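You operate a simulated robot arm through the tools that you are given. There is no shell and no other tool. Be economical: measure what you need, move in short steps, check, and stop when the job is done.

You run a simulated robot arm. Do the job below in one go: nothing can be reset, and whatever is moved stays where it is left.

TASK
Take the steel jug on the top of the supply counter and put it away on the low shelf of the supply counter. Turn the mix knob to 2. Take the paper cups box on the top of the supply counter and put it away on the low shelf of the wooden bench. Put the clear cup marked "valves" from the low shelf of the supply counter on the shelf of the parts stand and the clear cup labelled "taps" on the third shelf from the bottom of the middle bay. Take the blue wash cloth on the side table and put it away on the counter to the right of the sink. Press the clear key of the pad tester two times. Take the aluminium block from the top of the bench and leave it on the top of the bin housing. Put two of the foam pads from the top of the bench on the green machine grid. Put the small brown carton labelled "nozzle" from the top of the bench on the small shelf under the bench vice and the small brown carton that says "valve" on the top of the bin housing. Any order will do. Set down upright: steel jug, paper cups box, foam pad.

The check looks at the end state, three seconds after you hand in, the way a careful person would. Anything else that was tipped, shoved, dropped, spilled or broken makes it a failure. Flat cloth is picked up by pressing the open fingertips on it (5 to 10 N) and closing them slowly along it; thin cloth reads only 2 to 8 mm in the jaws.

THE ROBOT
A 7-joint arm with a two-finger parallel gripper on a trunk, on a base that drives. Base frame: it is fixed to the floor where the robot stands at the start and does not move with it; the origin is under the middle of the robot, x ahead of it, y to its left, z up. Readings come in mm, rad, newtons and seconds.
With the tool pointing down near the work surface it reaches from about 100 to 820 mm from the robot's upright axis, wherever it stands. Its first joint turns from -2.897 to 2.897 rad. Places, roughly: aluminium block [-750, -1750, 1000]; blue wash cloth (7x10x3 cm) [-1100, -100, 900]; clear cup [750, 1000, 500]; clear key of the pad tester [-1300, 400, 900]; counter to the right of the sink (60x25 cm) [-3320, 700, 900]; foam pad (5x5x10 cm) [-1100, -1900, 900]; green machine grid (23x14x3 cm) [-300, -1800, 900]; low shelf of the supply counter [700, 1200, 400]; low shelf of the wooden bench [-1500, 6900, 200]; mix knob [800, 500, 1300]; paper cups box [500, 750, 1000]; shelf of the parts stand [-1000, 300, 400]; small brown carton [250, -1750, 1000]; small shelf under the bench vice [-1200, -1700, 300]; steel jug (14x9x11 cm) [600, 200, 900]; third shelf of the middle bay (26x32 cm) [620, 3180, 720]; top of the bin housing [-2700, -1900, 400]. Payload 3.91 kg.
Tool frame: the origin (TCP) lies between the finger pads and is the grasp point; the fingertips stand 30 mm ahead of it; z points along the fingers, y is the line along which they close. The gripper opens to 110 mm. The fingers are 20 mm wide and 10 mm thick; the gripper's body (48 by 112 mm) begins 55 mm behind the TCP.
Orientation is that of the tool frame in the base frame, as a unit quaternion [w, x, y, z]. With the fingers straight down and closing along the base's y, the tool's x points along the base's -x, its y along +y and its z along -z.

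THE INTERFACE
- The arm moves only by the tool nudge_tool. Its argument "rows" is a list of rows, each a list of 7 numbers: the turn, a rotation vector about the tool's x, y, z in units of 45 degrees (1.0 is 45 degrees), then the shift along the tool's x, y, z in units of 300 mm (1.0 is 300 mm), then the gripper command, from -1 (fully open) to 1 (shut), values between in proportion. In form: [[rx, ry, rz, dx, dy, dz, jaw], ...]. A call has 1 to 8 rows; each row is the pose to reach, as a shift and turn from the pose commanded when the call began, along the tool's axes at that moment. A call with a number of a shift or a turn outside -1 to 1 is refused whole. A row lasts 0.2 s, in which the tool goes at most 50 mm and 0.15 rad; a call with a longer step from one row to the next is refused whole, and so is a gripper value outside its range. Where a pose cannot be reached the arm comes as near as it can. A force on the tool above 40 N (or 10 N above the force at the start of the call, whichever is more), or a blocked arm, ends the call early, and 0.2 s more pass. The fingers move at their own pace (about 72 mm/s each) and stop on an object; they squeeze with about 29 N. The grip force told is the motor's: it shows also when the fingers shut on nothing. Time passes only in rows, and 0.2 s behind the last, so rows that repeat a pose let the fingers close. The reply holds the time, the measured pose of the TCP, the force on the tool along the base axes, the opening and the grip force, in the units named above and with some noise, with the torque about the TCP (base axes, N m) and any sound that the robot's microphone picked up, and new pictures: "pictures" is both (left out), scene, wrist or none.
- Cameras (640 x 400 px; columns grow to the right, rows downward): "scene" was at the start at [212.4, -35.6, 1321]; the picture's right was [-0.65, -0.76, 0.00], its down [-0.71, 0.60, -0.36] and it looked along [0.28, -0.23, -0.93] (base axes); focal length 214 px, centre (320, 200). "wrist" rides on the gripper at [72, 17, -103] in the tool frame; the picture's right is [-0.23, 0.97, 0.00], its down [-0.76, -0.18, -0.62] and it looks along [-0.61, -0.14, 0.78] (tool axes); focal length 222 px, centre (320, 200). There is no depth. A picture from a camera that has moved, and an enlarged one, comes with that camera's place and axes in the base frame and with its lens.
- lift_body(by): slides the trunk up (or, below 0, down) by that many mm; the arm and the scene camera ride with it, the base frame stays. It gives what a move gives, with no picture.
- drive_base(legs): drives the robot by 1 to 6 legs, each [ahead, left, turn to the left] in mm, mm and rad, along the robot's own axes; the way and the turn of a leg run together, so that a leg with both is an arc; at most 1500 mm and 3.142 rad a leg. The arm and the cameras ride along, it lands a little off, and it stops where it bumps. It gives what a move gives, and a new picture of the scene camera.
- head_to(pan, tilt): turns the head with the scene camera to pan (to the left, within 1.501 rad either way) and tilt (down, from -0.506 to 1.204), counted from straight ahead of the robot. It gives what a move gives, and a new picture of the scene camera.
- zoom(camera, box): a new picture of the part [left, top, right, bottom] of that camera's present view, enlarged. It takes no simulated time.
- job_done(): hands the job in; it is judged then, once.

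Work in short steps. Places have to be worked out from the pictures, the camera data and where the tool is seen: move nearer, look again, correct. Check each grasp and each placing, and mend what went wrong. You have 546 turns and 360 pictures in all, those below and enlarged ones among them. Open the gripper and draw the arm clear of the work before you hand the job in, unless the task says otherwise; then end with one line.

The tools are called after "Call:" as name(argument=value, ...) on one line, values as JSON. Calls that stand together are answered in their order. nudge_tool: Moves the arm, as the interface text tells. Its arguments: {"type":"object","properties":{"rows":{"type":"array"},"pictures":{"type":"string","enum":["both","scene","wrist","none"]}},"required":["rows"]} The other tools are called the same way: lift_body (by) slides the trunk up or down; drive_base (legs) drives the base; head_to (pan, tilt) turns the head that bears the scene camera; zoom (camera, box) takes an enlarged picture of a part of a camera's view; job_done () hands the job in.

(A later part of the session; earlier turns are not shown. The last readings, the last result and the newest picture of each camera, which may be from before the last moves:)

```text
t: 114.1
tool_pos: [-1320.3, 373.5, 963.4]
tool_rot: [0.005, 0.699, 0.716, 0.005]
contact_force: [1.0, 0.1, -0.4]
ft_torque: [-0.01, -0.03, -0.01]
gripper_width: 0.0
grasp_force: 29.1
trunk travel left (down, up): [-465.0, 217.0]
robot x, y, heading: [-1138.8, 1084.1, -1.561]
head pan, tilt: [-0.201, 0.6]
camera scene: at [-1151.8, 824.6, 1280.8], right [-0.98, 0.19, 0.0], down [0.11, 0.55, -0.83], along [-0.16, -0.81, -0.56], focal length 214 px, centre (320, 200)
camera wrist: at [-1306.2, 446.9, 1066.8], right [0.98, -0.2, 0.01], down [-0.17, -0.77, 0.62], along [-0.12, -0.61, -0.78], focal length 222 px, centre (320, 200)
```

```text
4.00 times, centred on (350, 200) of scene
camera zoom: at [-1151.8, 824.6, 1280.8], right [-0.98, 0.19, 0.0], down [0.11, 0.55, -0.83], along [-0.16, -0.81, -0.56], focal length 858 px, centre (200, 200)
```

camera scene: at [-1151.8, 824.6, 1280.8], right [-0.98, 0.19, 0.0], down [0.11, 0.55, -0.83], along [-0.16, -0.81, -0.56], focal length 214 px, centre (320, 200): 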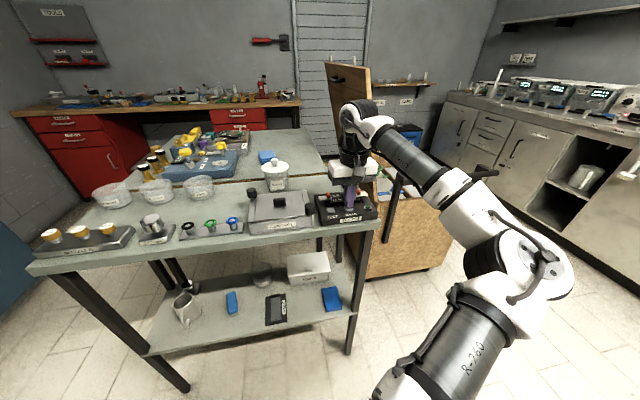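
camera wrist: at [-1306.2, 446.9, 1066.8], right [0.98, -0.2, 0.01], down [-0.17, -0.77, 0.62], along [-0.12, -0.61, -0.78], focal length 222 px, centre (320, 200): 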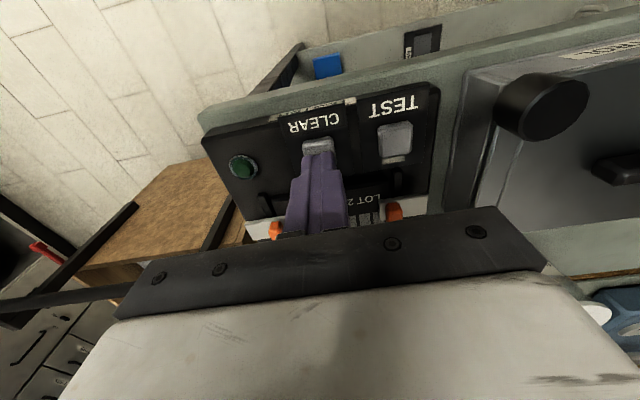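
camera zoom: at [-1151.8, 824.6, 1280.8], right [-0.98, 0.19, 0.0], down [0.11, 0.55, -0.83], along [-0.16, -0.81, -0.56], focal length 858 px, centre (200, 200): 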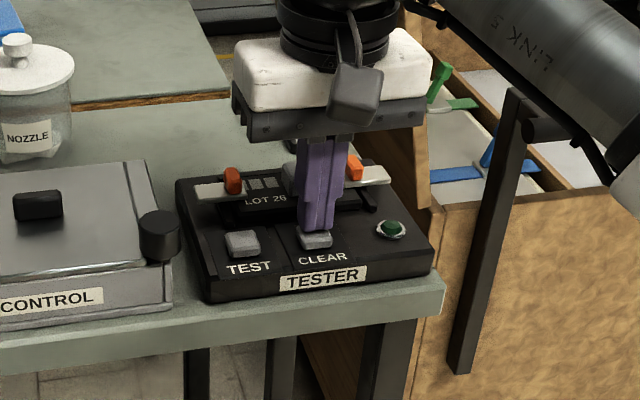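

Well aligned. I press down slowly.

Call:
nudge_tool(rows=[[0, 0, 0, 0.01, 0, 0.02, 1], [0, 0, 0, 0.01, 0, 0.035, 1], [0, 0, 0, 0.01, 0, 0.045, 1], [0, 0, 0, 0.01, 0, 0.055, 1], [0, 0, 0, 0.01, 0, 0.062, 1], [0, 0, 0, 0.01, 0, 0.07, 1]], pictures="wrist")

```text
t: 115.1
tool_pos: [-1319.7, 378.3, 956.5]
tool_rot: [0.009, 0.701, 0.714, -0.003]
contact_force: [-1.1, -0.1, 22.2]
ft_torque: [0.07, 0.01, -0.12]
gripper_width: 0.0
grasp_force: 28.9
trunk travel left (down, up): [-465.0, 217.0]
robot x, y, heading: [-1134.9, 1082.0, -1.563]
head pan, tilt: [-0.201, 0.6]
heard: click
stopped in row 4: the force on the tool passed its limit at 46 N (the readings are from after the stop); the commanded pose is now the measured one
camera wrist: at [-1305.3, 452.0, 1058.5], right [0.98, -0.21, 0.01], down [-0.17, -0.75, 0.63], along [-0.12, -0.62, -0.77], focal length 222 px, centre (320, 200)
```

wrist: 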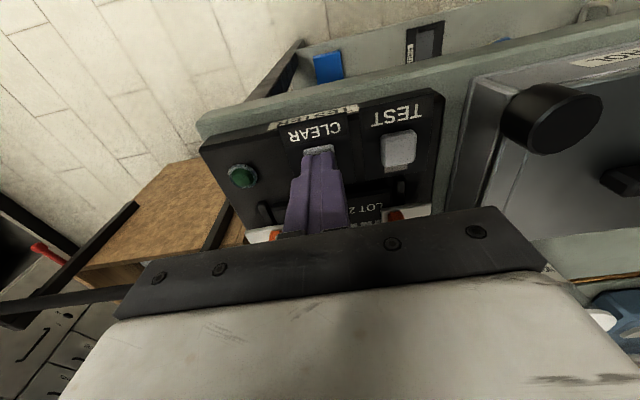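

One click heard. I lift 15 mm, then press a second time.

Call:
nudge_tool(rows=[[0, 0, 0, 0, 0, -0.03, 1], [0, 0, 0, 0, 0, -0.05, 1], [0, 0, 0, 0, 0, -0.05, 1]], pictures="none")

Call:
nudge_tool(rows=[[0, 0, 0, 0, 0, 0.02, 1], [0, 0, 0, 0, 0, 0.032, 1], [0, 0, 0, 0, 0, 0.038, 1], [0, 0, 0, 0, 0, 0.044, 1], [0, 0, 0, 0, 0, 0.05, 1], [0, 0, 0, 0, 0, 0.056, 1], [0, 0, 0, 0, 0, 0.062, 1]], pictures="none")

```text
t: 115.9
tool_pos: [-1321.1, 376.0, 966.2]
tool_rot: [0.008, 0.7, 0.714, 0.0]
contact_force: [-0.2, -0.5, -0.7]
ft_torque: [0.03, 0.01, 0.0]
gripper_width: 0.0
grasp_force: 29.2
trunk travel left (down, up): [-465.0, 217.0]
robot x, y, heading: [-1137.2, 1080.5, -1.568]
head pan, tilt: [-0.201, 0.6]
```

```text
t: 117.4
tool_pos: [-1319.7, 376.9, 957.8]
tool_rot: [0.011, 0.7, 0.714, -0.005]
contact_force: [0.5, 0.8, 22.0]
ft_torque: [0.14, 0.0, -0.05]
gripper_width: 0.0
grasp_force: 29.1
trunk travel left (down, up): [-465.0, 217.0]
robot x, y, heading: [-1133.6, 1081.2, -1.566]
head pan, tilt: [-0.201, 0.6]
heard: click
stopped in row 7: the force on the tool passed its limit at 41 N (the readings are from after the stop); the commanded pose is now the measured one
```

Second click heard — CLEAR pressed twice. I raise the tool and pull back over the strip.

Call:
nudge_tool(rows=[[0, 0, 0, 0, 0, -0.15, 1], [0, 0, 0, 0, 0, -0.3, 1], [0, 0, 0, 0, 0, -0.45, 1], [0, 0, 0, 0.1, 0.1, -0.45, 0.5], [0, 0, 0, 0.2, 0.2, -0.45, 0], [0, 0, 0, 0.3, 0.3, -0.45, -1], [0, 0, 0, 0.4, 0.4, -0.45, -1]], pictures="scene")

Call:
zoom(camera="scene", box=[60, 60, 380, 260])

```text
t: 119.0
tool_pos: [-1203.5, 500.4, 1087.4]
tool_rot: [0.01, 0.7, 0.714, -0.002]
contact_force: [-0.6, 0.0, 0.1]
ft_torque: [-0.01, -0.02, 0.0]
gripper_width: 110.2
grasp_force: 0.2
trunk travel left (down, up): [-465.0, 217.0]
robot x, y, heading: [-1136.5, 1082.5, -1.567]
head pan, tilt: [-0.201, 0.6]
camera scene: at [-1152.1, 824.3, 1280.8], right [-0.98, 0.19, 0.0], down [0.11, 0.55, -0.83], along [-0.16, -0.81, -0.56], focal length 214 px, centre (320, 200)
```

scene: 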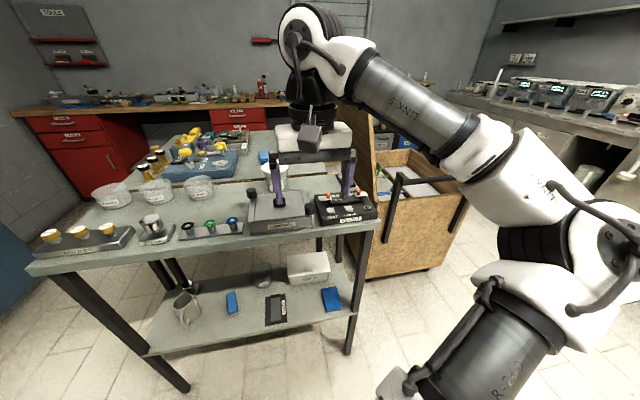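

```text
2.00 times, centred on (220, 160) of scene
camera zoom: at [-1152.1, 824.3, 1280.8], right [-0.98, 0.19, 0.0], down [0.11, 0.55, -0.83], along [-0.16, -0.81, -0.56], focal length 429 px, centre (520, 280)
```

zoom: 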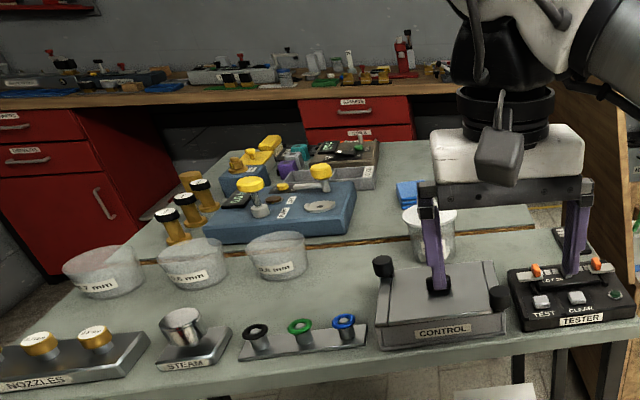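

Next the TAPS cup. I strafe out of the gap east and turn toward the shelf at about −40°.

Call:
drive_base(legs=[[0, 1080, 0], [-200, 0, 0], [0, 0, 0.87]])

Call:
head_to(pan=0.3, tilt=0.5)

```text
t: 131.0
tool_pos: [322.4, 871.8, 1086.2]
tool_rot: [0.01, 0.322, 0.947, 0.002]
contact_force: [0.3, 0.1, -0.4]
ft_torque: [0.0, -0.01, -0.01]
gripper_width: 110.2
grasp_force: 0.2
trunk travel left (down, up): [-465.0, 217.0]
robot x, y, heading: [-89.1, 1287.5, -0.671]
head pan, tilt: [-0.201, 0.6]
camera scene: at [102.0, 1116.4, 1280.8], right [-0.77, -0.64, 0.0], down [-0.36, 0.43, -0.83], along [0.53, -0.63, -0.56], focal length 214 px, centre (320, 200)
```

scene: 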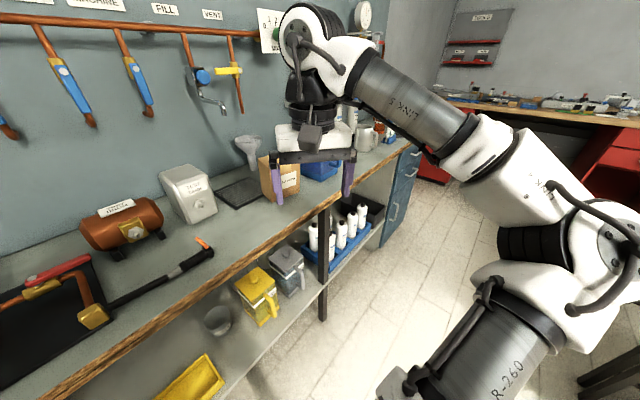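

```text
t: 131.9
tool_pos: [321.3, 872.0, 1086.3]
tool_rot: [0.01, 0.323, 0.946, 0.002]
contact_force: [-0.1, -0.1, 0.0]
ft_torque: [0.0, -0.02, -0.01]
gripper_width: 110.1
grasp_force: 0.0
trunk travel left (down, up): [-465.0, 217.0]
robot x, y, heading: [-85.0, 1287.6, -0.675]
head pan, tilt: [0.3, 0.499]
camera scene: at [129.9, 1150.9, 1289.8], right [-0.36, -0.93, 0.0], down [-0.45, 0.17, -0.88], along [0.82, -0.32, -0.48], focal length 214 px, centre (320, 200)
```

scene: 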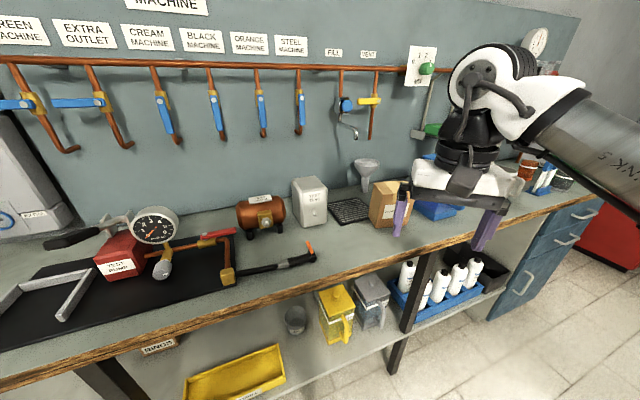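

I lower the trunk and then set the tool yaw toward −70° and pitch 45°.

Call:
lift_body(by=-360)

Call:
nudge_tool(rows=[[0, 0, 0.14, 0, 0, 0, -1], [0, 0, 0.28, 0, 0, 0, -1], [0, 0, 0.42, 0, 0, 0, -1], [0, 0, 0.56, 0, 0, 0, -1], [0, 0, 0.7, 0, 0, 0, -1]], pictures="scene")

```text
t: 135.4
tool_pos: [321.8, 871.8, 725.9]
tool_rot: [0.009, 0.323, 0.946, 0.002]
contact_force: [0.1, -0.3, -0.5]
ft_torque: [-0.02, -0.04, 0.01]
gripper_width: 110.3
grasp_force: 0.1
trunk travel left (down, up): [-105.0, 577.0]
robot x, y, heading: [-83.4, 1291.4, -0.672]
head pan, tilt: [0.3, 0.499]
```

```text
t: 136.7
tool_pos: [322.3, 873.6, 727.7]
tool_rot: [0.009, 0.569, 0.822, 0.003]
contact_force: [-0.9, 1.3, 0.7]
ft_torque: [0.03, -0.02, 0.03]
gripper_width: 110.1
grasp_force: 0.1
trunk travel left (down, up): [-105.0, 577.0]
robot x, y, heading: [-89.0, 1290.6, -0.673]
head pan, tilt: [0.3, 0.499]
camera scene: at [129.9, 1151.0, 929.9], right [-0.36, -0.93, 0.0], down [-0.45, 0.17, -0.88], along [0.82, -0.32, -0.48], focal length 214 px, centre (320, 200)
```

scene: 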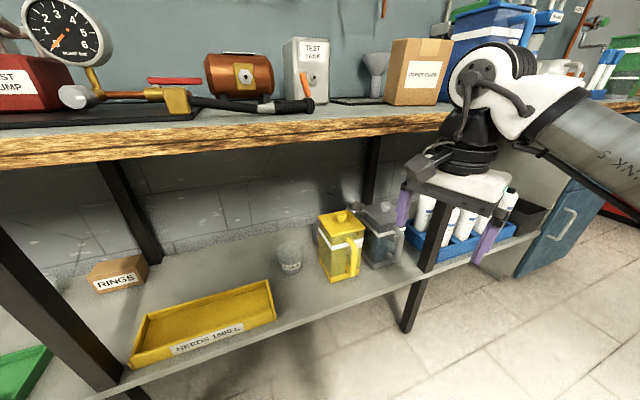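

I zoom to see COILS, TAPS and the yellow jug.

Call:
zoom(camera="scene", box=[250, 190, 410, 290])

```text
4.00 times, centred on (330, 240) of scene
camera zoom: at [129.9, 1151.0, 929.9], right [-0.36, -0.93, 0.0], down [-0.45, 0.17, -0.88], along [0.82, -0.32, -0.48], focal length 858 px, centre (280, 40)
```

zoom: 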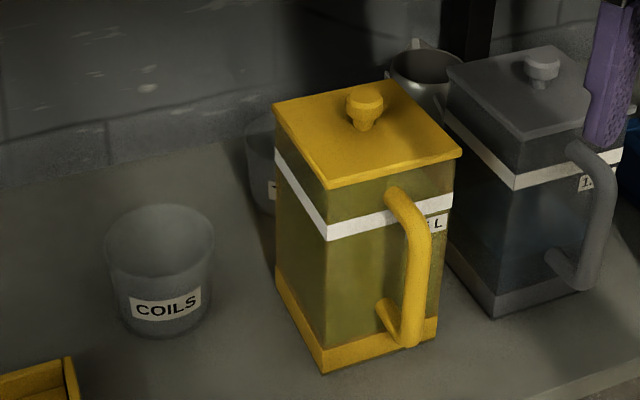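

TAPS ≈ (782,887), jug's corner ≈ (665,950). I pitch the tool 45° while moving it to a staging point (480,1120,600).

Call:
nudge_tool(rows=[[0, -0.125, 0, 0.07, 0.098, 0.05, -1], [0, -0.25, 0, 0.145, 0.195, 0.1, -1], [0, -0.375, 0, 0.218, 0.29, 0.15, -1], [0, -0.5, 0, 0.29, 0.39, 0.2, -1], [0, -0.625, 0, 0.363, 0.488, 0.26, -1], [0, -0.75, 0, 0.435, 0.585, 0.31, -1], [0, -0.875, 0, 0.508, 0.683, 0.37, -1], [0, -1, 0, 0.58, 0.78, 0.42, -1]], pictures="both")

```text
t: 138.4
tool_pos: [483.0, 1114.2, 604.6]
tool_rot: [0.322, 0.528, 0.756, -0.214]
contact_force: [-0.3, 0.6, 0.4]
ft_torque: [0.01, -0.01, 0.04]
gripper_width: 109.8
grasp_force: 0.1
trunk travel left (down, up): [-105.0, 577.0]
robot x, y, heading: [-84.1, 1288.5, -0.668]
head pan, tilt: [0.3, 0.499]
camera scene: at [129.7, 1150.9, 929.9], right [-0.36, -0.93, 0.0], down [-0.45, 0.17, -0.88], along [0.82, -0.32, -0.48], focal length 214 px, centre (320, 200)
camera wrist: at [453.9, 1236.8, 623.9], right [0.96, 0.19, 0.18], down [-0.15, -0.15, 0.98], along [0.22, -0.97, -0.12], focal length 222 px, centre (320, 200)
```

scene: 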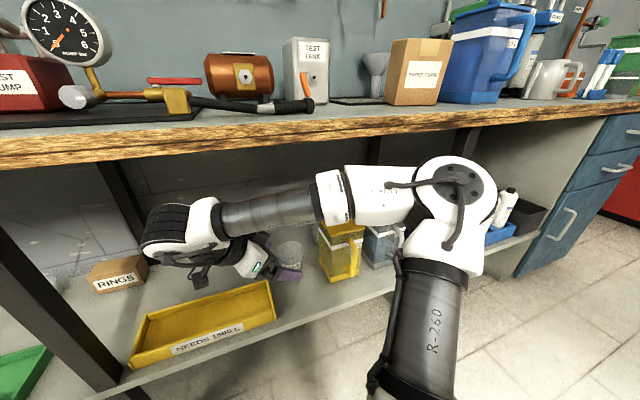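
wrist: 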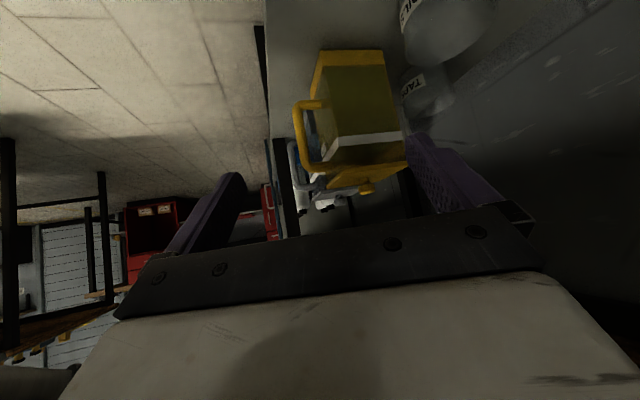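

Staging OK. I now extend to a pre-grasp 150 mm behind TAPS along the tool axis, (746,987,516).

Call:
nudge_tool(rows=[[0, 0, 0, -0.039, 0.095, 0.102, -1], [0, 0, 0, -0.078, 0.19, 0.205, -1], [0, 0, 0, -0.117, 0.286, 0.307, -1], [0, 0, 0, -0.157, 0.382, 0.41, -1], [0, 0, 0, -0.196, 0.477, 0.512, -1], [0, 0, 0, -0.235, 0.573, 0.615, -1], [0, 0, 0, -0.274, 0.668, 0.717, -1], [0, 0, 0, -0.274, 0.668, 0.717, -1]], pictures="both")

```text
t: 140.2
tool_pos: [746.7, 990.6, 514.1]
tool_rot: [0.323, 0.527, 0.757, -0.213]
contact_force: [-0.1, 0.3, 0.2]
ft_torque: [0.01, -0.01, 0.0]
gripper_width: 110.0
grasp_force: 0.2
trunk travel left (down, up): [-105.0, 577.0]
robot x, y, heading: [-85.1, 1292.1, -0.67]
head pan, tilt: [0.3, 0.499]
camera scene: at [129.9, 1151.0, 929.9], right [-0.36, -0.93, 0.0], down [-0.45, 0.17, -0.88], along [0.82, -0.32, -0.48], focal length 214 px, centre (320, 200)
camera wrist: at [717.4, 1111.8, 534.9], right [0.96, 0.2, 0.18], down [-0.15, -0.15, 0.98], along [0.22, -0.97, -0.12], focal length 222 px, centre (320, 200)
```

scene: 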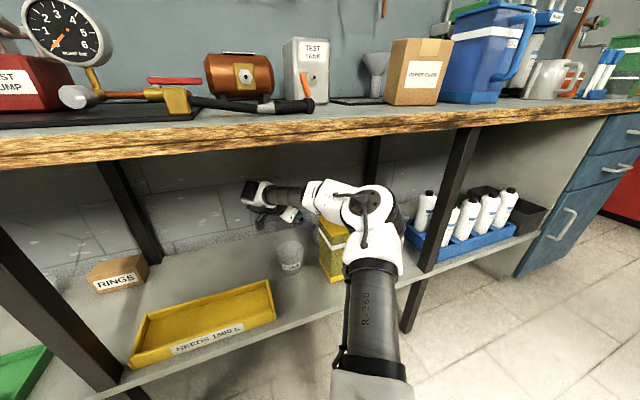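
wrist: 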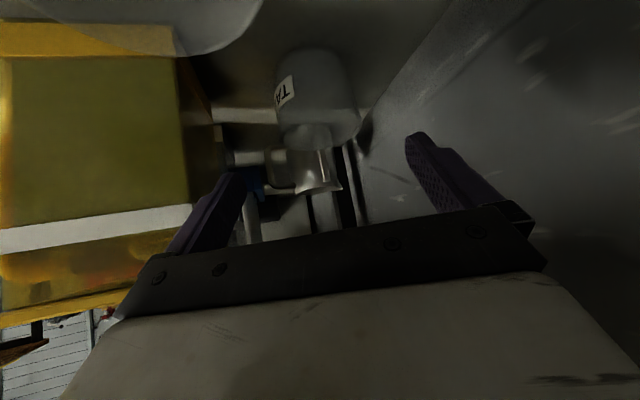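

TAPS is centred in the jaws' line. I advance ~145 mm along the tool axis.

Call:
nudge_tool(rows=[[0, 0, 0, 0, -0.003, 0.12, -1], [0, 0, 0, 0, -0.006, 0.24, -1], [0, 0, 0, 0, -0.009, 0.36, -1], [0, 0, 0, 0, -0.011, 0.43, -1], [0, 0, 0, 0, -0.011, 0.485, -1], [0, 0, 0, 0, -0.011, 0.485, -1]], pictures="wrist")

```text
t: 141.7
tool_pos: [780.2, 893.6, 414.1]
tool_rot: [0.324, 0.526, 0.757, -0.212]
contact_force: [-0.7, 0.4, 0.1]
ft_torque: [-0.03, 0.02, 0.01]
gripper_width: 109.8
grasp_force: 0.0
trunk travel left (down, up): [-105.0, 577.0]
robot x, y, heading: [-86.6, 1287.8, -0.673]
head pan, tilt: [0.3, 0.499]
camera wrist: at [751.3, 1016.3, 435.1], right [0.96, 0.2, 0.18], down [-0.15, -0.15, 0.98], along [0.22, -0.97, -0.12], focal length 222 px, centre (320, 200)
```

wrist: 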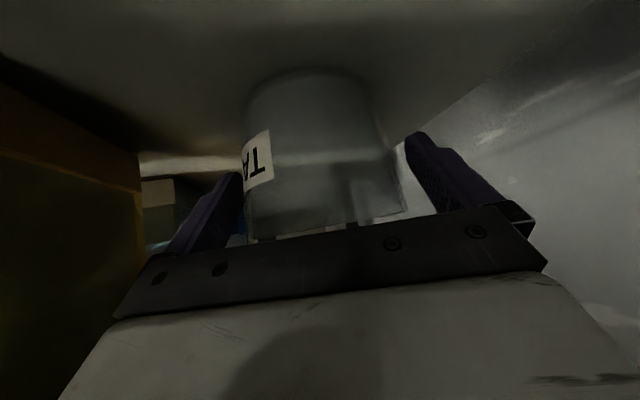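

Cup is between the fingers; closing.

Call:
nudge_tool(rows=[[0, 0, 0, 0.01, 0, 0.01, -0.5], [0, 0, 0, 0.01, 0, 0.01, 0], [0, 0, 0, 0.01, 0, 0.01, 0.5], [0, 0, 0, 0.01, 0, 0.01, 1], [0, 0, 0, 0.01, 0, 0.01, 1]], pictures="none")

Call:
nudge_tool(rows=[[0, 0, 0, -0.08, 0, -0.08, 1], [0, 0, 0, -0.15, 0, -0.15, 1], [0, 0, 0, -0.15, 0, -0.15, 1]], pictures="wrist")

```text
t: 142.8
tool_pos: [779.7, 894.1, 410.5]
tool_rot: [0.324, 0.527, 0.756, -0.213]
contact_force: [2.1, -1.0, 10.1]
ft_torque: [-0.1, -0.02, 0.0]
gripper_width: 87.6
grasp_force: 29.5
trunk travel left (down, up): [-105.0, 577.0]
robot x, y, heading: [-86.8, 1290.1, -0.675]
head pan, tilt: [0.3, 0.499]
```

```text
t: 143.7
tool_pos: [776.5, 892.9, 470.8]
tool_rot: [0.323, 0.526, 0.757, -0.213]
contact_force: [-1.2, -1.4, 0.0]
ft_torque: [0.03, 0.01, -0.02]
gripper_width: 87.5
grasp_force: 29.6
trunk travel left (down, up): [-105.0, 577.0]
robot x, y, heading: [-90.4, 1285.6, -0.673]
head pan, tilt: [0.3, 0.499]
camera wrist: at [748.5, 1014.4, 491.1], right [0.96, 0.2, 0.18], down [-0.15, -0.15, 0.98], along [0.22, -0.97, -0.12], focal length 222 px, centre (320, 200)
```

wrist: 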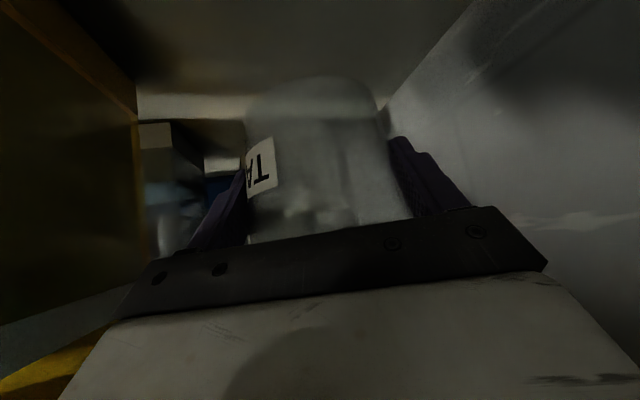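

TAPS held. I back out: first along the tool axis, then +Y clear of the jug.

Call:
nudge_tool(rows=[[0, 0, 0, 0, 0, -0.14, 1], [0, 0, 0, 0, 0, -0.28, 1], [0, 0, 0, 0, 0, -0.4, 1], [0, 0, 0, 0.1, 0.052, -0.5, 1], [0, 0, 0, 0.198, 0.105, -0.6, 1]], pictures="none")

Call:
nudge_tool(rows=[[0, 0, 0, 0.045, -0.11, -0.08, 1], [0, 0, 0, 0.09, -0.22, -0.16, 1], [0, 0, 0, 0.135, -0.33, -0.24, 1], [0, 0, 0, 0.18, -0.44, -0.32, 1], [0, 0, 0, 0.225, -0.55, -0.4, 1], [0, 0, 0, 0.269, -0.672, -0.478, 1]], pictures="scene")

```text
t: 144.8
tool_pos: [745.5, 1064.3, 551.7]
tool_rot: [0.323, 0.527, 0.757, -0.213]
contact_force: [-1.1, -0.1, -0.8]
ft_torque: [0.02, 0.03, -0.01]
gripper_width: 87.5
grasp_force: 29.7
trunk travel left (down, up): [-105.0, 577.0]
robot x, y, heading: [-87.9, 1290.5, -0.672]
head pan, tilt: [0.3, 0.499]
```

```text
t: 146.2
tool_pos: [501.5, 1141.1, 594.1]
tool_rot: [0.323, 0.527, 0.756, -0.214]
contact_force: [0.0, 0.0, -0.8]
ft_torque: [-0.04, 0.02, 0.05]
gripper_width: 87.8
grasp_force: 28.3
trunk travel left (down, up): [-105.0, 577.0]
robot x, y, heading: [-87.1, 1288.6, -0.67]
head pan, tilt: [0.3, 0.499]
camera scene: at [130.0, 1151.0, 929.8], right [-0.36, -0.93, 0.0], down [-0.45, 0.17, -0.88], along [0.82, -0.32, -0.48], focal length 214 px, centre (320, 200)
```

scene: 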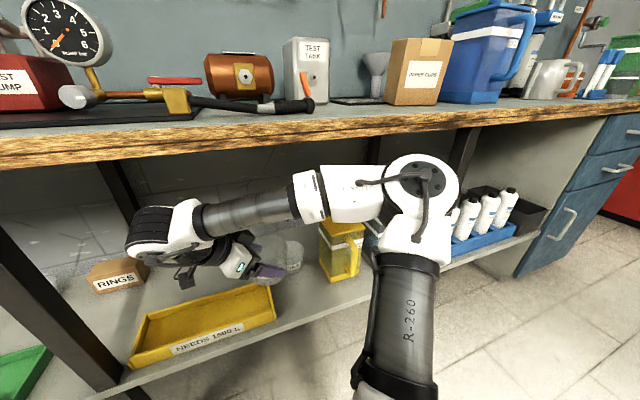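

Now to the middle bay. I back off, square up, and look left along the corridor.

Call:
drive_base(legs=[[-150, 0, 0], [0, 0, 0.67]])

Call:
head_to(pan=1.0, tilt=0.2)

```text
t: 149.5
tool_pos: [346.4, 1638.8, 594.3]
tool_rot: [0.376, 0.244, 0.889, -0.094]
contact_force: [0.0, 1.1, -0.4]
ft_torque: [0.01, 0.02, -0.03]
gripper_width: 87.6
grasp_force: 28.6
trunk travel left (down, up): [-105.0, 577.0]
robot x, y, heading: [-205.8, 1385.7, 0.006]
head pan, tilt: [0.3, 0.499]
camera scene: at [51.1, 1412.6, 929.8], right [0.3, -0.95, 0.0], down [-0.46, -0.14, -0.88], along [0.84, 0.27, -0.48], focal length 214 px, centre (320, 200)
```

scene: 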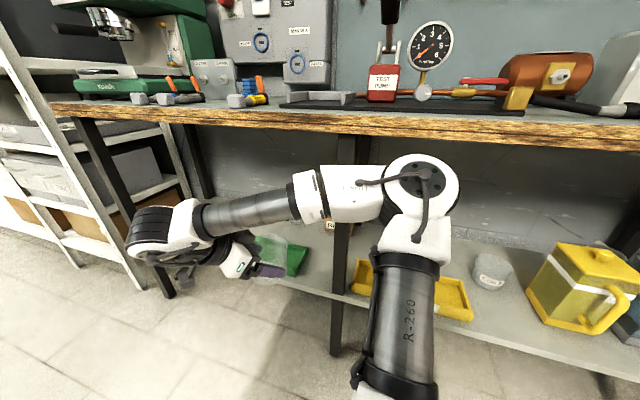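

```text
t: 150.6
tool_pos: [345.9, 1637.9, 593.0]
tool_rot: [0.376, 0.244, 0.889, -0.093]
contact_force: [0.3, 0.4, -0.4]
ft_torque: [0.03, 0.01, -0.01]
gripper_width: 87.8
grasp_force: 29.6
trunk travel left (down, up): [-105.0, 577.0]
robot x, y, heading: [-203.3, 1381.3, 0.006]
head pan, tilt: [1.0, 0.201]
camera scene: at [14.2, 1463.8, 957.5], right [0.84, -0.54, 0.0], down [-0.11, -0.17, -0.98], along [0.52, 0.83, -0.2], focal length 214 px, centre (320, 200)
```

scene: 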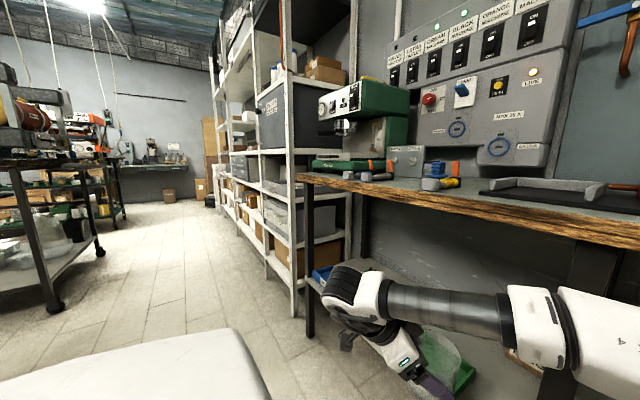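

The rack front is x≈475, starting y≈2500. I strafe left about 1480 mm and look at the middle bay.

Call:
drive_base(legs=[[0, 1480, 0]])

Call:
head_to(pan=0.35, tilt=0.3)

```text
t: 162.2
tool_pos: [307.6, 3137.5, 594.4]
tool_rot: [0.377, 0.231, 0.892, -0.088]
contact_force: [-0.1, 0.1, -0.3]
ft_torque: [-0.02, -0.01, -0.01]
gripper_width: 87.3
grasp_force: 29.4
trunk travel left (down, up): [-105.0, 577.0]
robot x, y, heading: [-236.9, 2866.4, 0.036]
head pan, tilt: [1.0, 0.201]
camera scene: at [-19.1, 2954.7, 957.5], right [0.86, -0.51, 0.0], down [-0.1, -0.17, -0.98], along [0.5, 0.84, -0.2], focal length 214 px, centre (320, 200)
```

scene: 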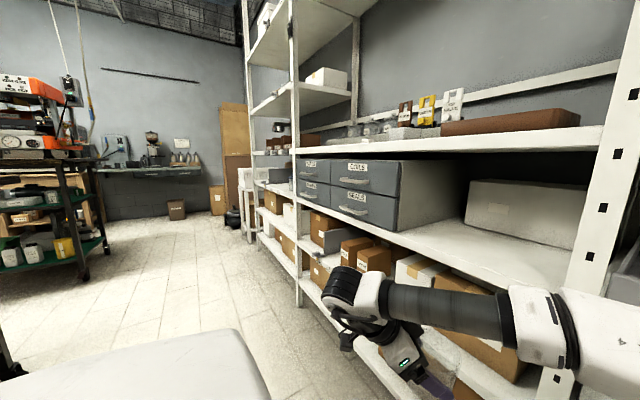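

```text
t: 163.3
tool_pos: [308.9, 3138.5, 594.3]
tool_rot: [0.377, 0.232, 0.892, -0.088]
contact_force: [0.7, 0.0, 0.2]
ft_torque: [0.02, 0.02, 0.03]
gripper_width: 87.6
grasp_force: 29.2
trunk travel left (down, up): [-105.0, 577.0]
robot x, y, heading: [-235.6, 2868.3, 0.032]
head pan, tilt: [0.351, 0.3]
camera scene: at [19.8, 2909.8, 948.3], right [0.38, -0.93, 0.0], down [-0.27, -0.11, -0.96], along [0.88, 0.36, -0.3], focal length 214 px, centre (320, 200)
```

scene: 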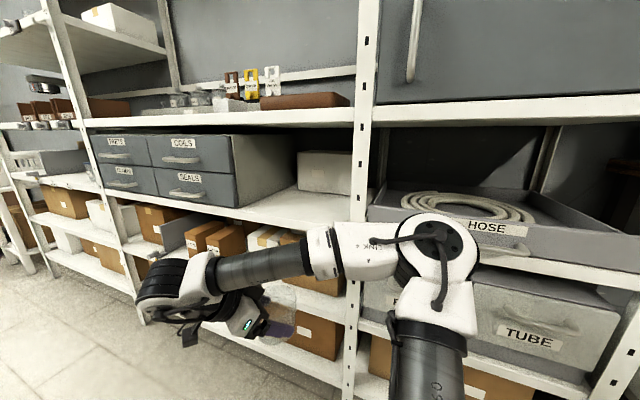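

The third shelf (z≈720) has free space in front of the white box around (555,3190). I raise the trunk 240 and view from the wrist.

Call:
lift_body(by=240)

Call:
nudge_tool(rows=[[0, 0, 0, 0, 0, 0, 1]], pictures="both")

```text
t: 165.8
tool_pos: [308.5, 3137.1, 834.3]
tool_rot: [0.377, 0.232, 0.893, -0.087]
contact_force: [-0.9, -0.1, -0.2]
ft_torque: [0.0, -0.03, -0.03]
gripper_width: 87.5
grasp_force: 28.9
trunk travel left (down, up): [-345.0, 337.0]
robot x, y, heading: [-235.5, 2866.3, 0.033]
head pan, tilt: [0.351, 0.3]
```

```text
t: 166.2
tool_pos: [308.8, 3139.0, 833.4]
tool_rot: [0.376, 0.232, 0.893, -0.088]
contact_force: [0.3, -0.6, -0.2]
ft_torque: [0.0, 0.03, 0.0]
gripper_width: 87.4
grasp_force: 28.9
trunk travel left (down, up): [-345.0, 337.0]
robot x, y, heading: [-238.4, 2865.9, 0.036]
head pan, tilt: [0.351, 0.3]
camera scene: at [19.9, 2909.7, 1188.2], right [0.38, -0.93, 0.0], down [-0.27, -0.11, -0.96], along [0.89, 0.36, -0.3], focal length 214 px, centre (320, 200)
camera wrist: at [206.7, 3211.7, 854.9], right [0.61, 0.77, 0.18], down [-0.02, -0.21, 0.98], along [0.8, -0.59, -0.12], focal length 222 px, centre (320, 200)
```

scene: 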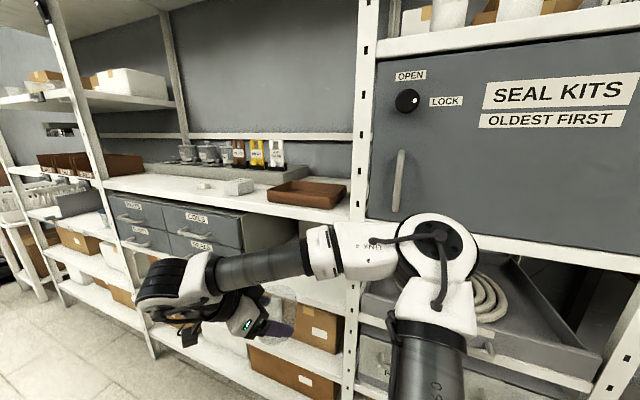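
wrist: 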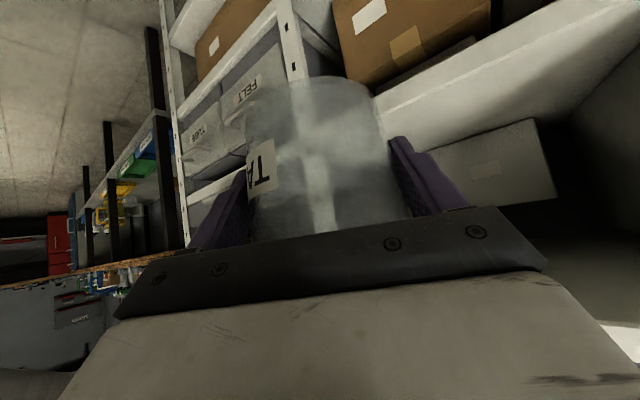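

I move the cup in over the third shelf at z≈808.

Call:
nudge_tool(rows=[[0, 0, 0, -0.064, 0.09, 0.087, 1], [0, 0, 0, -0.128, 0.18, 0.174, 1], [0, 0, 0, -0.192, 0.27, 0.261, 1], [0, 0, 0, -0.257, 0.36, 0.349, 1], [0, 0, 0, -0.321, 0.45, 0.436, 1], [0, 0, 0, -0.385, 0.54, 0.523, 1], [0, 0, 0, -0.385, 0.54, 0.523, 1]], pictures="both")

```text
t: 167.8
tool_pos: [556.4, 3190.2, 808.9]
tool_rot: [0.376, 0.232, 0.893, -0.088]
contact_force: [0.1, 0.1, -1.2]
ft_torque: [0.0, 0.01, -0.03]
gripper_width: 87.4
grasp_force: 29.2
trunk travel left (down, up): [-345.0, 337.0]
robot x, y, heading: [-236.7, 2866.3, 0.043]
head pan, tilt: [0.351, 0.3]
camera scene: at [20.0, 2909.7, 1188.2], right [0.38, -0.93, 0.0], down [-0.27, -0.11, -0.96], along [0.89, 0.36, -0.3], focal length 214 px, centre (320, 200)
camera wrist: at [454.6, 3263.9, 829.6], right [0.61, 0.78, 0.18], down [-0.02, -0.21, 0.98], along [0.8, -0.59, -0.12], focal length 222 px, centre (320, 200)
```

scene: 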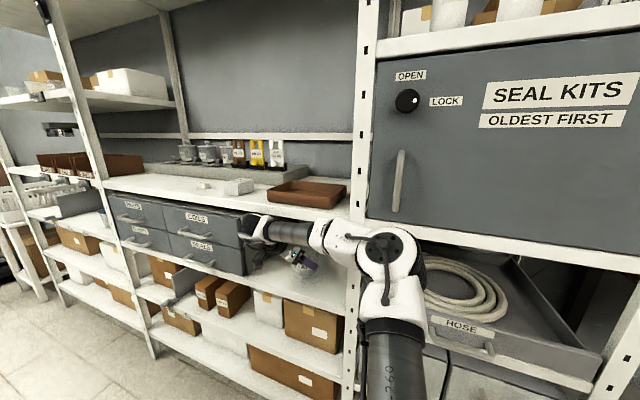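
wrist: 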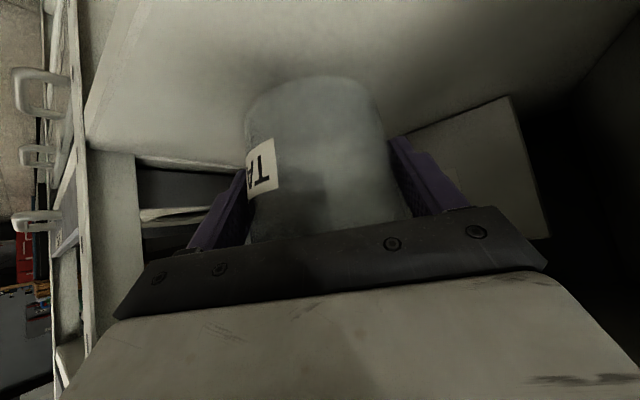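

Free shelf under the cup. I lower in small steps until contact.

Call:
nudge_tool(rows=[[0, 0, 0, 0.024, 0, 0.024, 1], [0, 0, 0, 0.048, 0, 0.048, 1], [0, 0, 0, 0.064, 0, 0.064, 1], [0, 0, 0, 0.078, 0, 0.078, 1], [0, 0, 0, 0.09, 0, 0.09, 1], [0, 0, 0, 0.1, 0, 0.1, 1], [0, 0, 0, 0.11, 0, 0.11, 1]], pictures="none")

```text
t: 169.4
tool_pos: [556.1, 3190.5, 764.4]
tool_rot: [0.378, 0.232, 0.892, -0.087]
contact_force: [-2.0, 6.8, 21.7]
ft_torque: [-0.03, -0.09, 0.06]
gripper_width: 85.0
grasp_force: 29.2
trunk travel left (down, up): [-345.0, 337.0]
robot x, y, heading: [-236.2, 2866.5, 0.036]
head pan, tilt: [0.351, 0.3]
```

Contact at z≈764. I relieve, open, and retract along the tool axis.

Call:
nudge_tool(rows=[[0, 0, 0, -0.01, 0, -0.01, 0.5], [0, 0, 0, -0.01, 0, -0.01, 0], [0, 0, 0, -0.01, 0, -0.01, -0.5], [0, 0, 0, -0.01, 0, -0.01, -1], [0, 0, 0, -0.01, 0, -0.01, -1], [0, 0, 0, -0.005, 0, -0.15, -1], [0, 0, 0, -0.005, 0, -0.3, -1], [0, 0, 0, -0.005, 0, -0.43, -1]], pictures="both")

```text
t: 171.2
tool_pos: [476.4, 3233.4, 853.3]
tool_rot: [0.377, 0.232, 0.892, -0.089]
contact_force: [0.3, 0.5, -0.4]
ft_torque: [0.0, 0.0, 0.01]
gripper_width: 109.9
grasp_force: 0.0
trunk travel left (down, up): [-345.0, 337.0]
robot x, y, heading: [-238.0, 2870.7, 0.036]
head pan, tilt: [0.351, 0.3]
camera scene: at [19.8, 2909.7, 1188.2], right [0.38, -0.93, 0.0], down [-0.27, -0.11, -0.96], along [0.89, 0.36, -0.3], focal length 214 px, centre (320, 200)
camera wrist: at [375.8, 3306.2, 874.1], right [0.61, 0.78, 0.18], down [-0.02, -0.21, 0.98], along [0.8, -0.59, -0.12], focal length 222 px, centre (320, 200)
```

scene: 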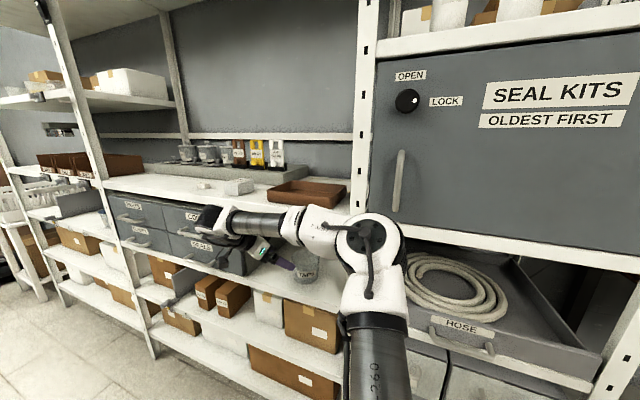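
wrist: 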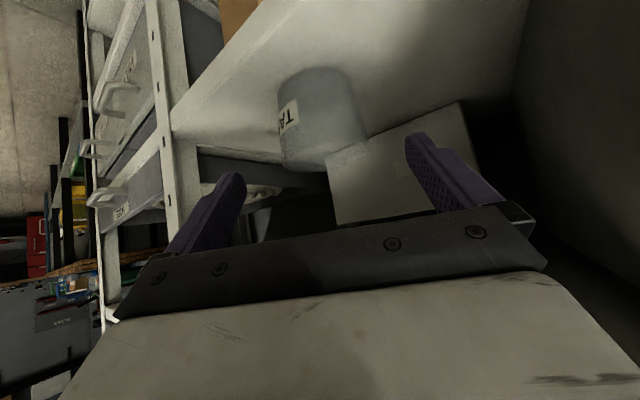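

TAPS stands on the third shelf. I retract the arm, then head back to the supply counter for the jug, box, and knob.

Call:
nudge_tool(rows=[[0, 0, 0, 0.09, -0.072, -0.095, -1], [0, 0, 0, 0.18, -0.144, -0.19, -1], [0, 0, 0, 0.27, -0.216, -0.285, -1], [0, 0, 0, 0.366, -0.288, -0.38, -1]], pictures="none")

Call:
drive_base(legs=[[0, -1500, -0.036], [0, -900, 0]])

Call:
lift_body(by=300)

Call:
head_to(pan=0.0, tilt=0.6)

```text
t: 172.2
tool_pos: [301.3, 3229.6, 839.7]
tool_rot: [0.376, 0.232, 0.893, -0.087]
contact_force: [-0.4, 0.5, -0.3]
ft_torque: [0.02, 0.0, 0.02]
gripper_width: 110.0
grasp_force: 0.1
out of reach, approached as far as the arm can: row 4
trunk travel left (down, up): [-345.0, 337.0]
robot x, y, heading: [-233.7, 2868.9, 0.039]
head pan, tilt: [0.351, 0.3]
```

```text
t: 190.5
tool_pos: [385.3, 873.1, 840.9]
tool_rot: [0.376, 0.239, 0.891, -0.089]
contact_force: [0.5, 0.1, -0.6]
ft_torque: [0.01, -0.03, 0.01]
gripper_width: 110.2
grasp_force: 0.1
trunk travel left (down, up): [-345.0, 337.0]
robot x, y, heading: [-157.7, 520.2, 0.019]
head pan, tilt: [0.351, 0.3]
camera scene: at [97.7, 557.8, 1188.3], right [0.36, -0.93, 0.0], down [-0.28, -0.11, -0.96], along [0.89, 0.34, -0.3], focal length 214 px, centre (320, 200)
```

scene: 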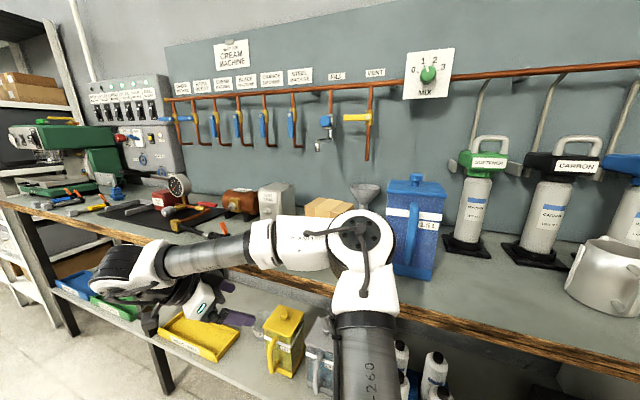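

```text
t: 193.5
tool_pos: [384.8, 873.3, 1139.5]
tool_rot: [0.375, 0.239, 0.891, -0.09]
contact_force: [0.1, -0.3, 0.4]
ft_torque: [-0.02, -0.01, 0.0]
gripper_width: 110.2
grasp_force: 0.1
trunk travel left (down, up): [-645.0, 37.0]
robot x, y, heading: [-154.5, 520.9, 0.02]
head pan, tilt: [0.351, 0.3]
```

```text
t: 194.4
tool_pos: [384.3, 873.2, 1140.2]
tool_rot: [0.376, 0.239, 0.891, -0.09]
contact_force: [-0.1, 0.5, 0.3]
ft_torque: [0.01, 0.01, 0.0]
gripper_width: 110.0
grasp_force: 0.0
trunk travel left (down, up): [-645.0, 37.0]
robot x, y, heading: [-159.4, 516.5, 0.018]
head pan, tilt: [0.0, 0.6]
camera scene: at [99.0, 525.8, 1460.8], right [0.02, -1.0, 0.0], down [-0.56, -0.01, -0.83], along [0.83, 0.02, -0.56], focal length 214 px, centre (320, 200)
```

scene: 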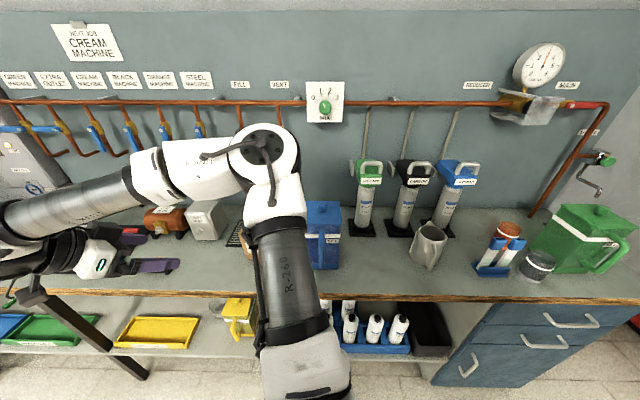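

I zoom on the mix knob to see its dial angles.

Call:
zoom(camera="scene", box=[280, 70, 376, 130])

```text
6.67 times, centred on (328, 100) of scene
camera zoom: at [99.0, 525.8, 1460.8], right [0.02, -1.0, 0.0], down [-0.56, -0.01, -0.83], along [0.83, 0.02, -0.56], focal length 1430 px, centre (267, 867)
```

zoom: 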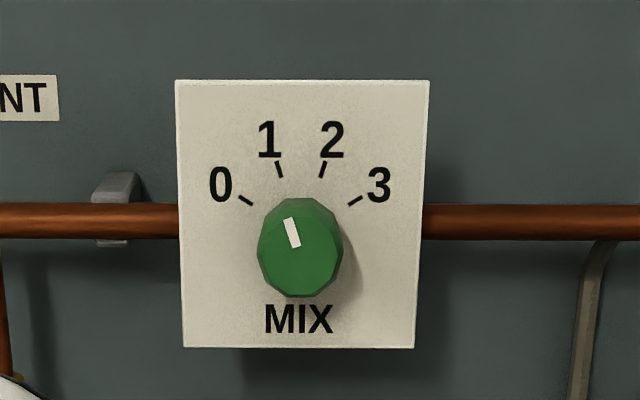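

The mark is at 1 (−20°); 2 is at +20°, so a 40° clockwise turn is needed. I bring the tool to horizontal, in front of the panel.

Call:
nudge_tool(rows=[[-0.077, -0.12, -0.035, -0.097, -0.08, 0.031, -1], [-0.153, -0.24, -0.07, -0.193, -0.16, 0.062, -1], [-0.23, -0.36, -0.104, -0.29, -0.239, 0.093, -1], [-0.307, -0.48, -0.139, -0.387, -0.319, 0.124, -1], [-0.383, -0.6, -0.174, -0.483, -0.399, 0.155, -1], [-0.46, -0.72, -0.209, -0.58, -0.479, 0.186, -1], [-0.537, -0.84, -0.243, -0.676, -0.558, 0.217, -1], [-0.613, -0.959, -0.278, -0.773, -0.638, 0.248, -1]], pictures="both")

```text
t: 196.2
tool_pos: [508.7, 608.0, 1266.3]
tool_rot: [0.706, 0.0, 0.708, 0.001]
contact_force: [-0.4, -0.1, -0.2]
ft_torque: [0.0, 0.03, 0.0]
gripper_width: 109.9
grasp_force: 0.0
out of reach, approached as far as the arm can: row 1, 2, 3, 4, 7, 8
trunk travel left (down, up): [-645.0, 37.0]
robot x, y, heading: [-158.7, 522.1, 0.019]
head pan, tilt: [0.0, 0.6]
camera scene: at [98.8, 524.4, 1460.8], right [0.02, -1.0, 0.0], down [-0.56, -0.01, -0.83], along [0.83, 0.02, -0.56], focal length 214 px, centre (320, 200)
camera wrist: at [403.8, 624.5, 1194.1], right [0.0, 0.97, 0.23], down [-0.62, -0.18, 0.76], along [0.78, -0.14, 0.61], focal length 222 px, centre (320, 200)
```

scene: 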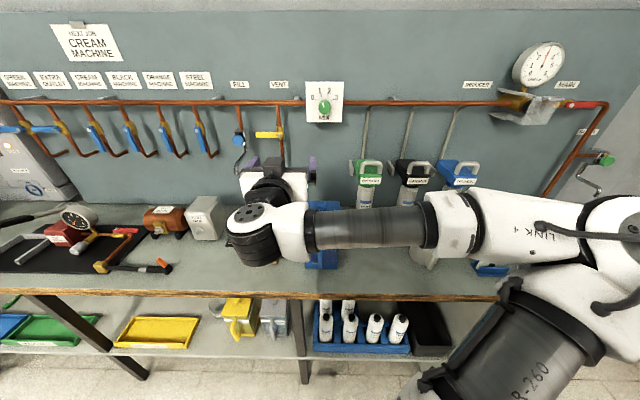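
wrist: 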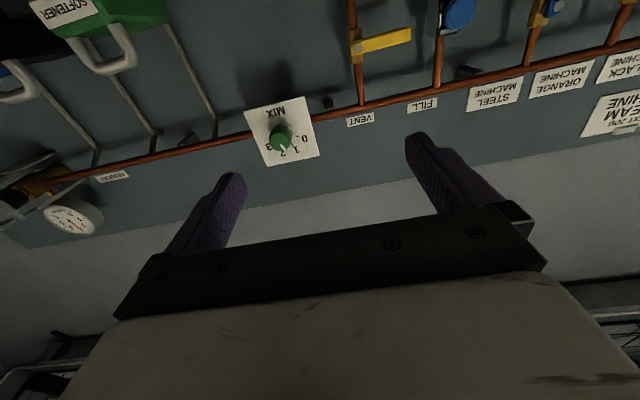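

Knob front ≈ (772,523,1334). I drive 120 mm forward, then align the gripper with it.

Call:
drive_base(legs=[[120, 0, -0.018]])

```text
t: 197.4
tool_pos: [630.3, 596.8, 1266.0]
tool_rot: [0.706, 0.008, 0.709, -0.007]
contact_force: [0.3, -0.6, 0.7]
ft_torque: [0.02, -0.05, 0.01]
gripper_width: 109.9
grasp_force: 0.1
trunk travel left (down, up): [-645.0, 37.0]
robot x, y, heading: [-37.3, 523.4, -0.002]
head pan, tilt: [0.0, 0.6]
camera scene: at [219.6, 521.3, 1460.5], right [0.0, -1.0, 0.0], down [-0.57, 0.0, -0.82], along [0.82, 0.0, -0.57], focal length 214 px, centre (320, 200)
```

scene: 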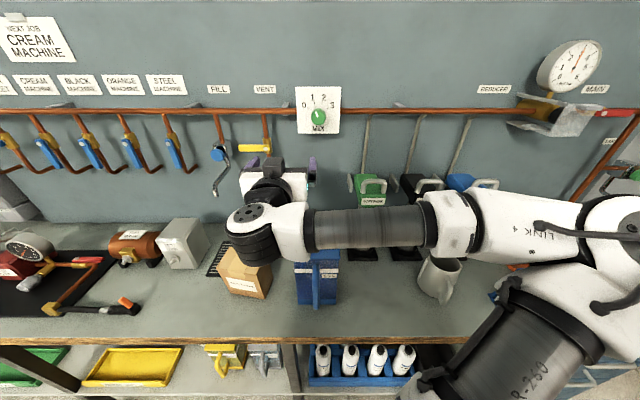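

I align laterally and vertically, keeping the tips 40 mm short of the knob.

Call:
nudge_tool(rows=[[0, 0, 0, -0.075, -0.08, 0.07, -0.2], [0, 0, 0, -0.15, -0.16, 0.14, -0.2], [0, 0, 0, -0.227, -0.246, 0.21, -0.2], [0, 0, 0, -0.227, -0.246, 0.21, -0.2]], pictures="both")

```text
t: 198.4
tool_pos: [691.5, 522.5, 1334.7]
tool_rot: [0.706, 0.008, 0.708, -0.008]
contact_force: [0.3, 0.2, 0.0]
ft_torque: [0.0, 0.04, 0.0]
gripper_width: 65.9
grasp_force: 0.1
trunk travel left (down, up): [-645.0, 37.0]
robot x, y, heading: [-40.1, 522.5, 0.002]
head pan, tilt: [0.0, 0.6]
camera scene: at [218.3, 521.5, 1460.8], right [0.0, -1.0, 0.0], down [-0.56, 0.0, -0.83], along [0.83, 0.0, -0.56], focal length 214 px, centre (320, 200)
camera wrist: at [587.5, 540.9, 1262.6], right [0.02, 0.97, 0.23], down [-0.62, -0.17, 0.76], along [0.78, -0.16, 0.6], focal length 222 px, centre (320, 200)
```

scene: 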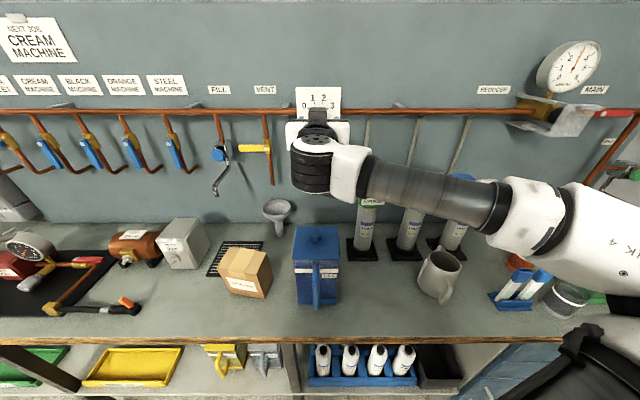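
wrist: 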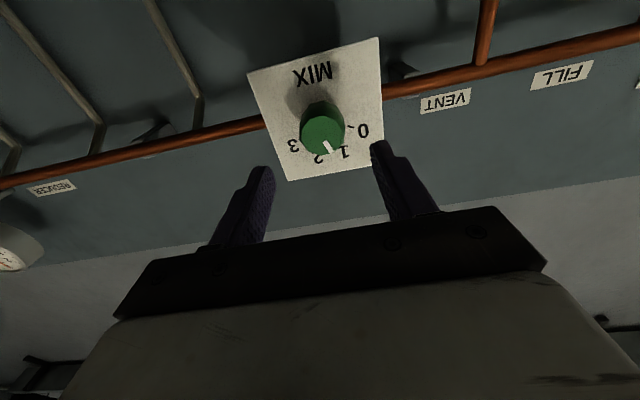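

Aligned with the knob. I advance so the tips overlap the knob by ~15 mm and close.

Call:
nudge_tool(rows=[[0, 0, 0, -0.01, -0.003, 0.1, -0.2], [0, 0, 0, -0.01, -0.003, 0.17, -0.2], [0, 0, 0, -0.01, -0.003, 0.22, -0.2], [0, 0, 0, -0.01, -0.003, 0.22, 0.2], [0, 0, 0, -0.01, -0.003, 0.22, 0.6], [0, 0, 0, -0.01, -0.003, 0.22, 0.6]], pictures="both")

```text
t: 199.8
tool_pos: [757.6, 523.9, 1336.0]
tool_rot: [0.706, 0.004, 0.709, -0.005]
contact_force: [4.6, 13.9, 0.3]
ft_torque: [0.07, 0.04, 1.79]
gripper_width: 37.8
grasp_force: 45.2
trunk travel left (down, up): [-645.0, 37.0]
robot x, y, heading: [-40.6, 518.6, -0.0]
head pan, tilt: [0.0, 0.6]
camera scene: at [218.9, 523.5, 1460.7], right [0.0, -1.0, 0.0], down [-0.57, 0.0, -0.82], along [0.82, 0.0, -0.57], focal length 214 px, centre (320, 200)
camera wrist: at [652.8, 541.4, 1264.1], right [0.01, 0.97, 0.23], down [-0.62, -0.17, 0.76], along [0.78, -0.15, 0.6], focal length 222 px, centre (320, 200)
```

scene: 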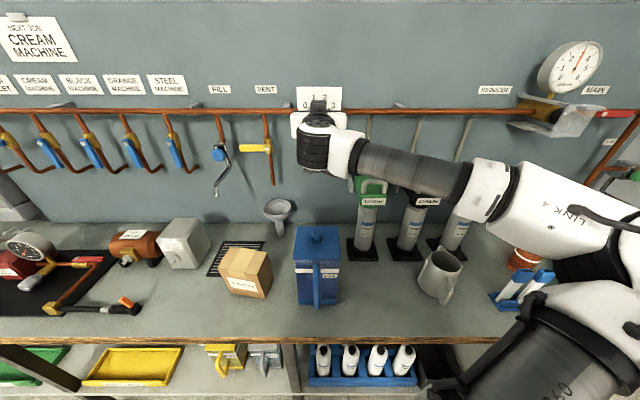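
wrist: 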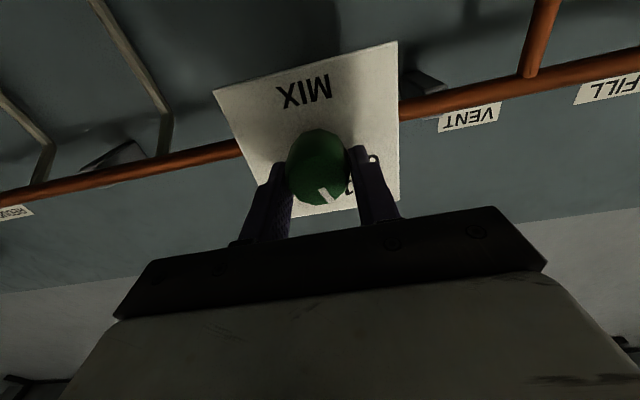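

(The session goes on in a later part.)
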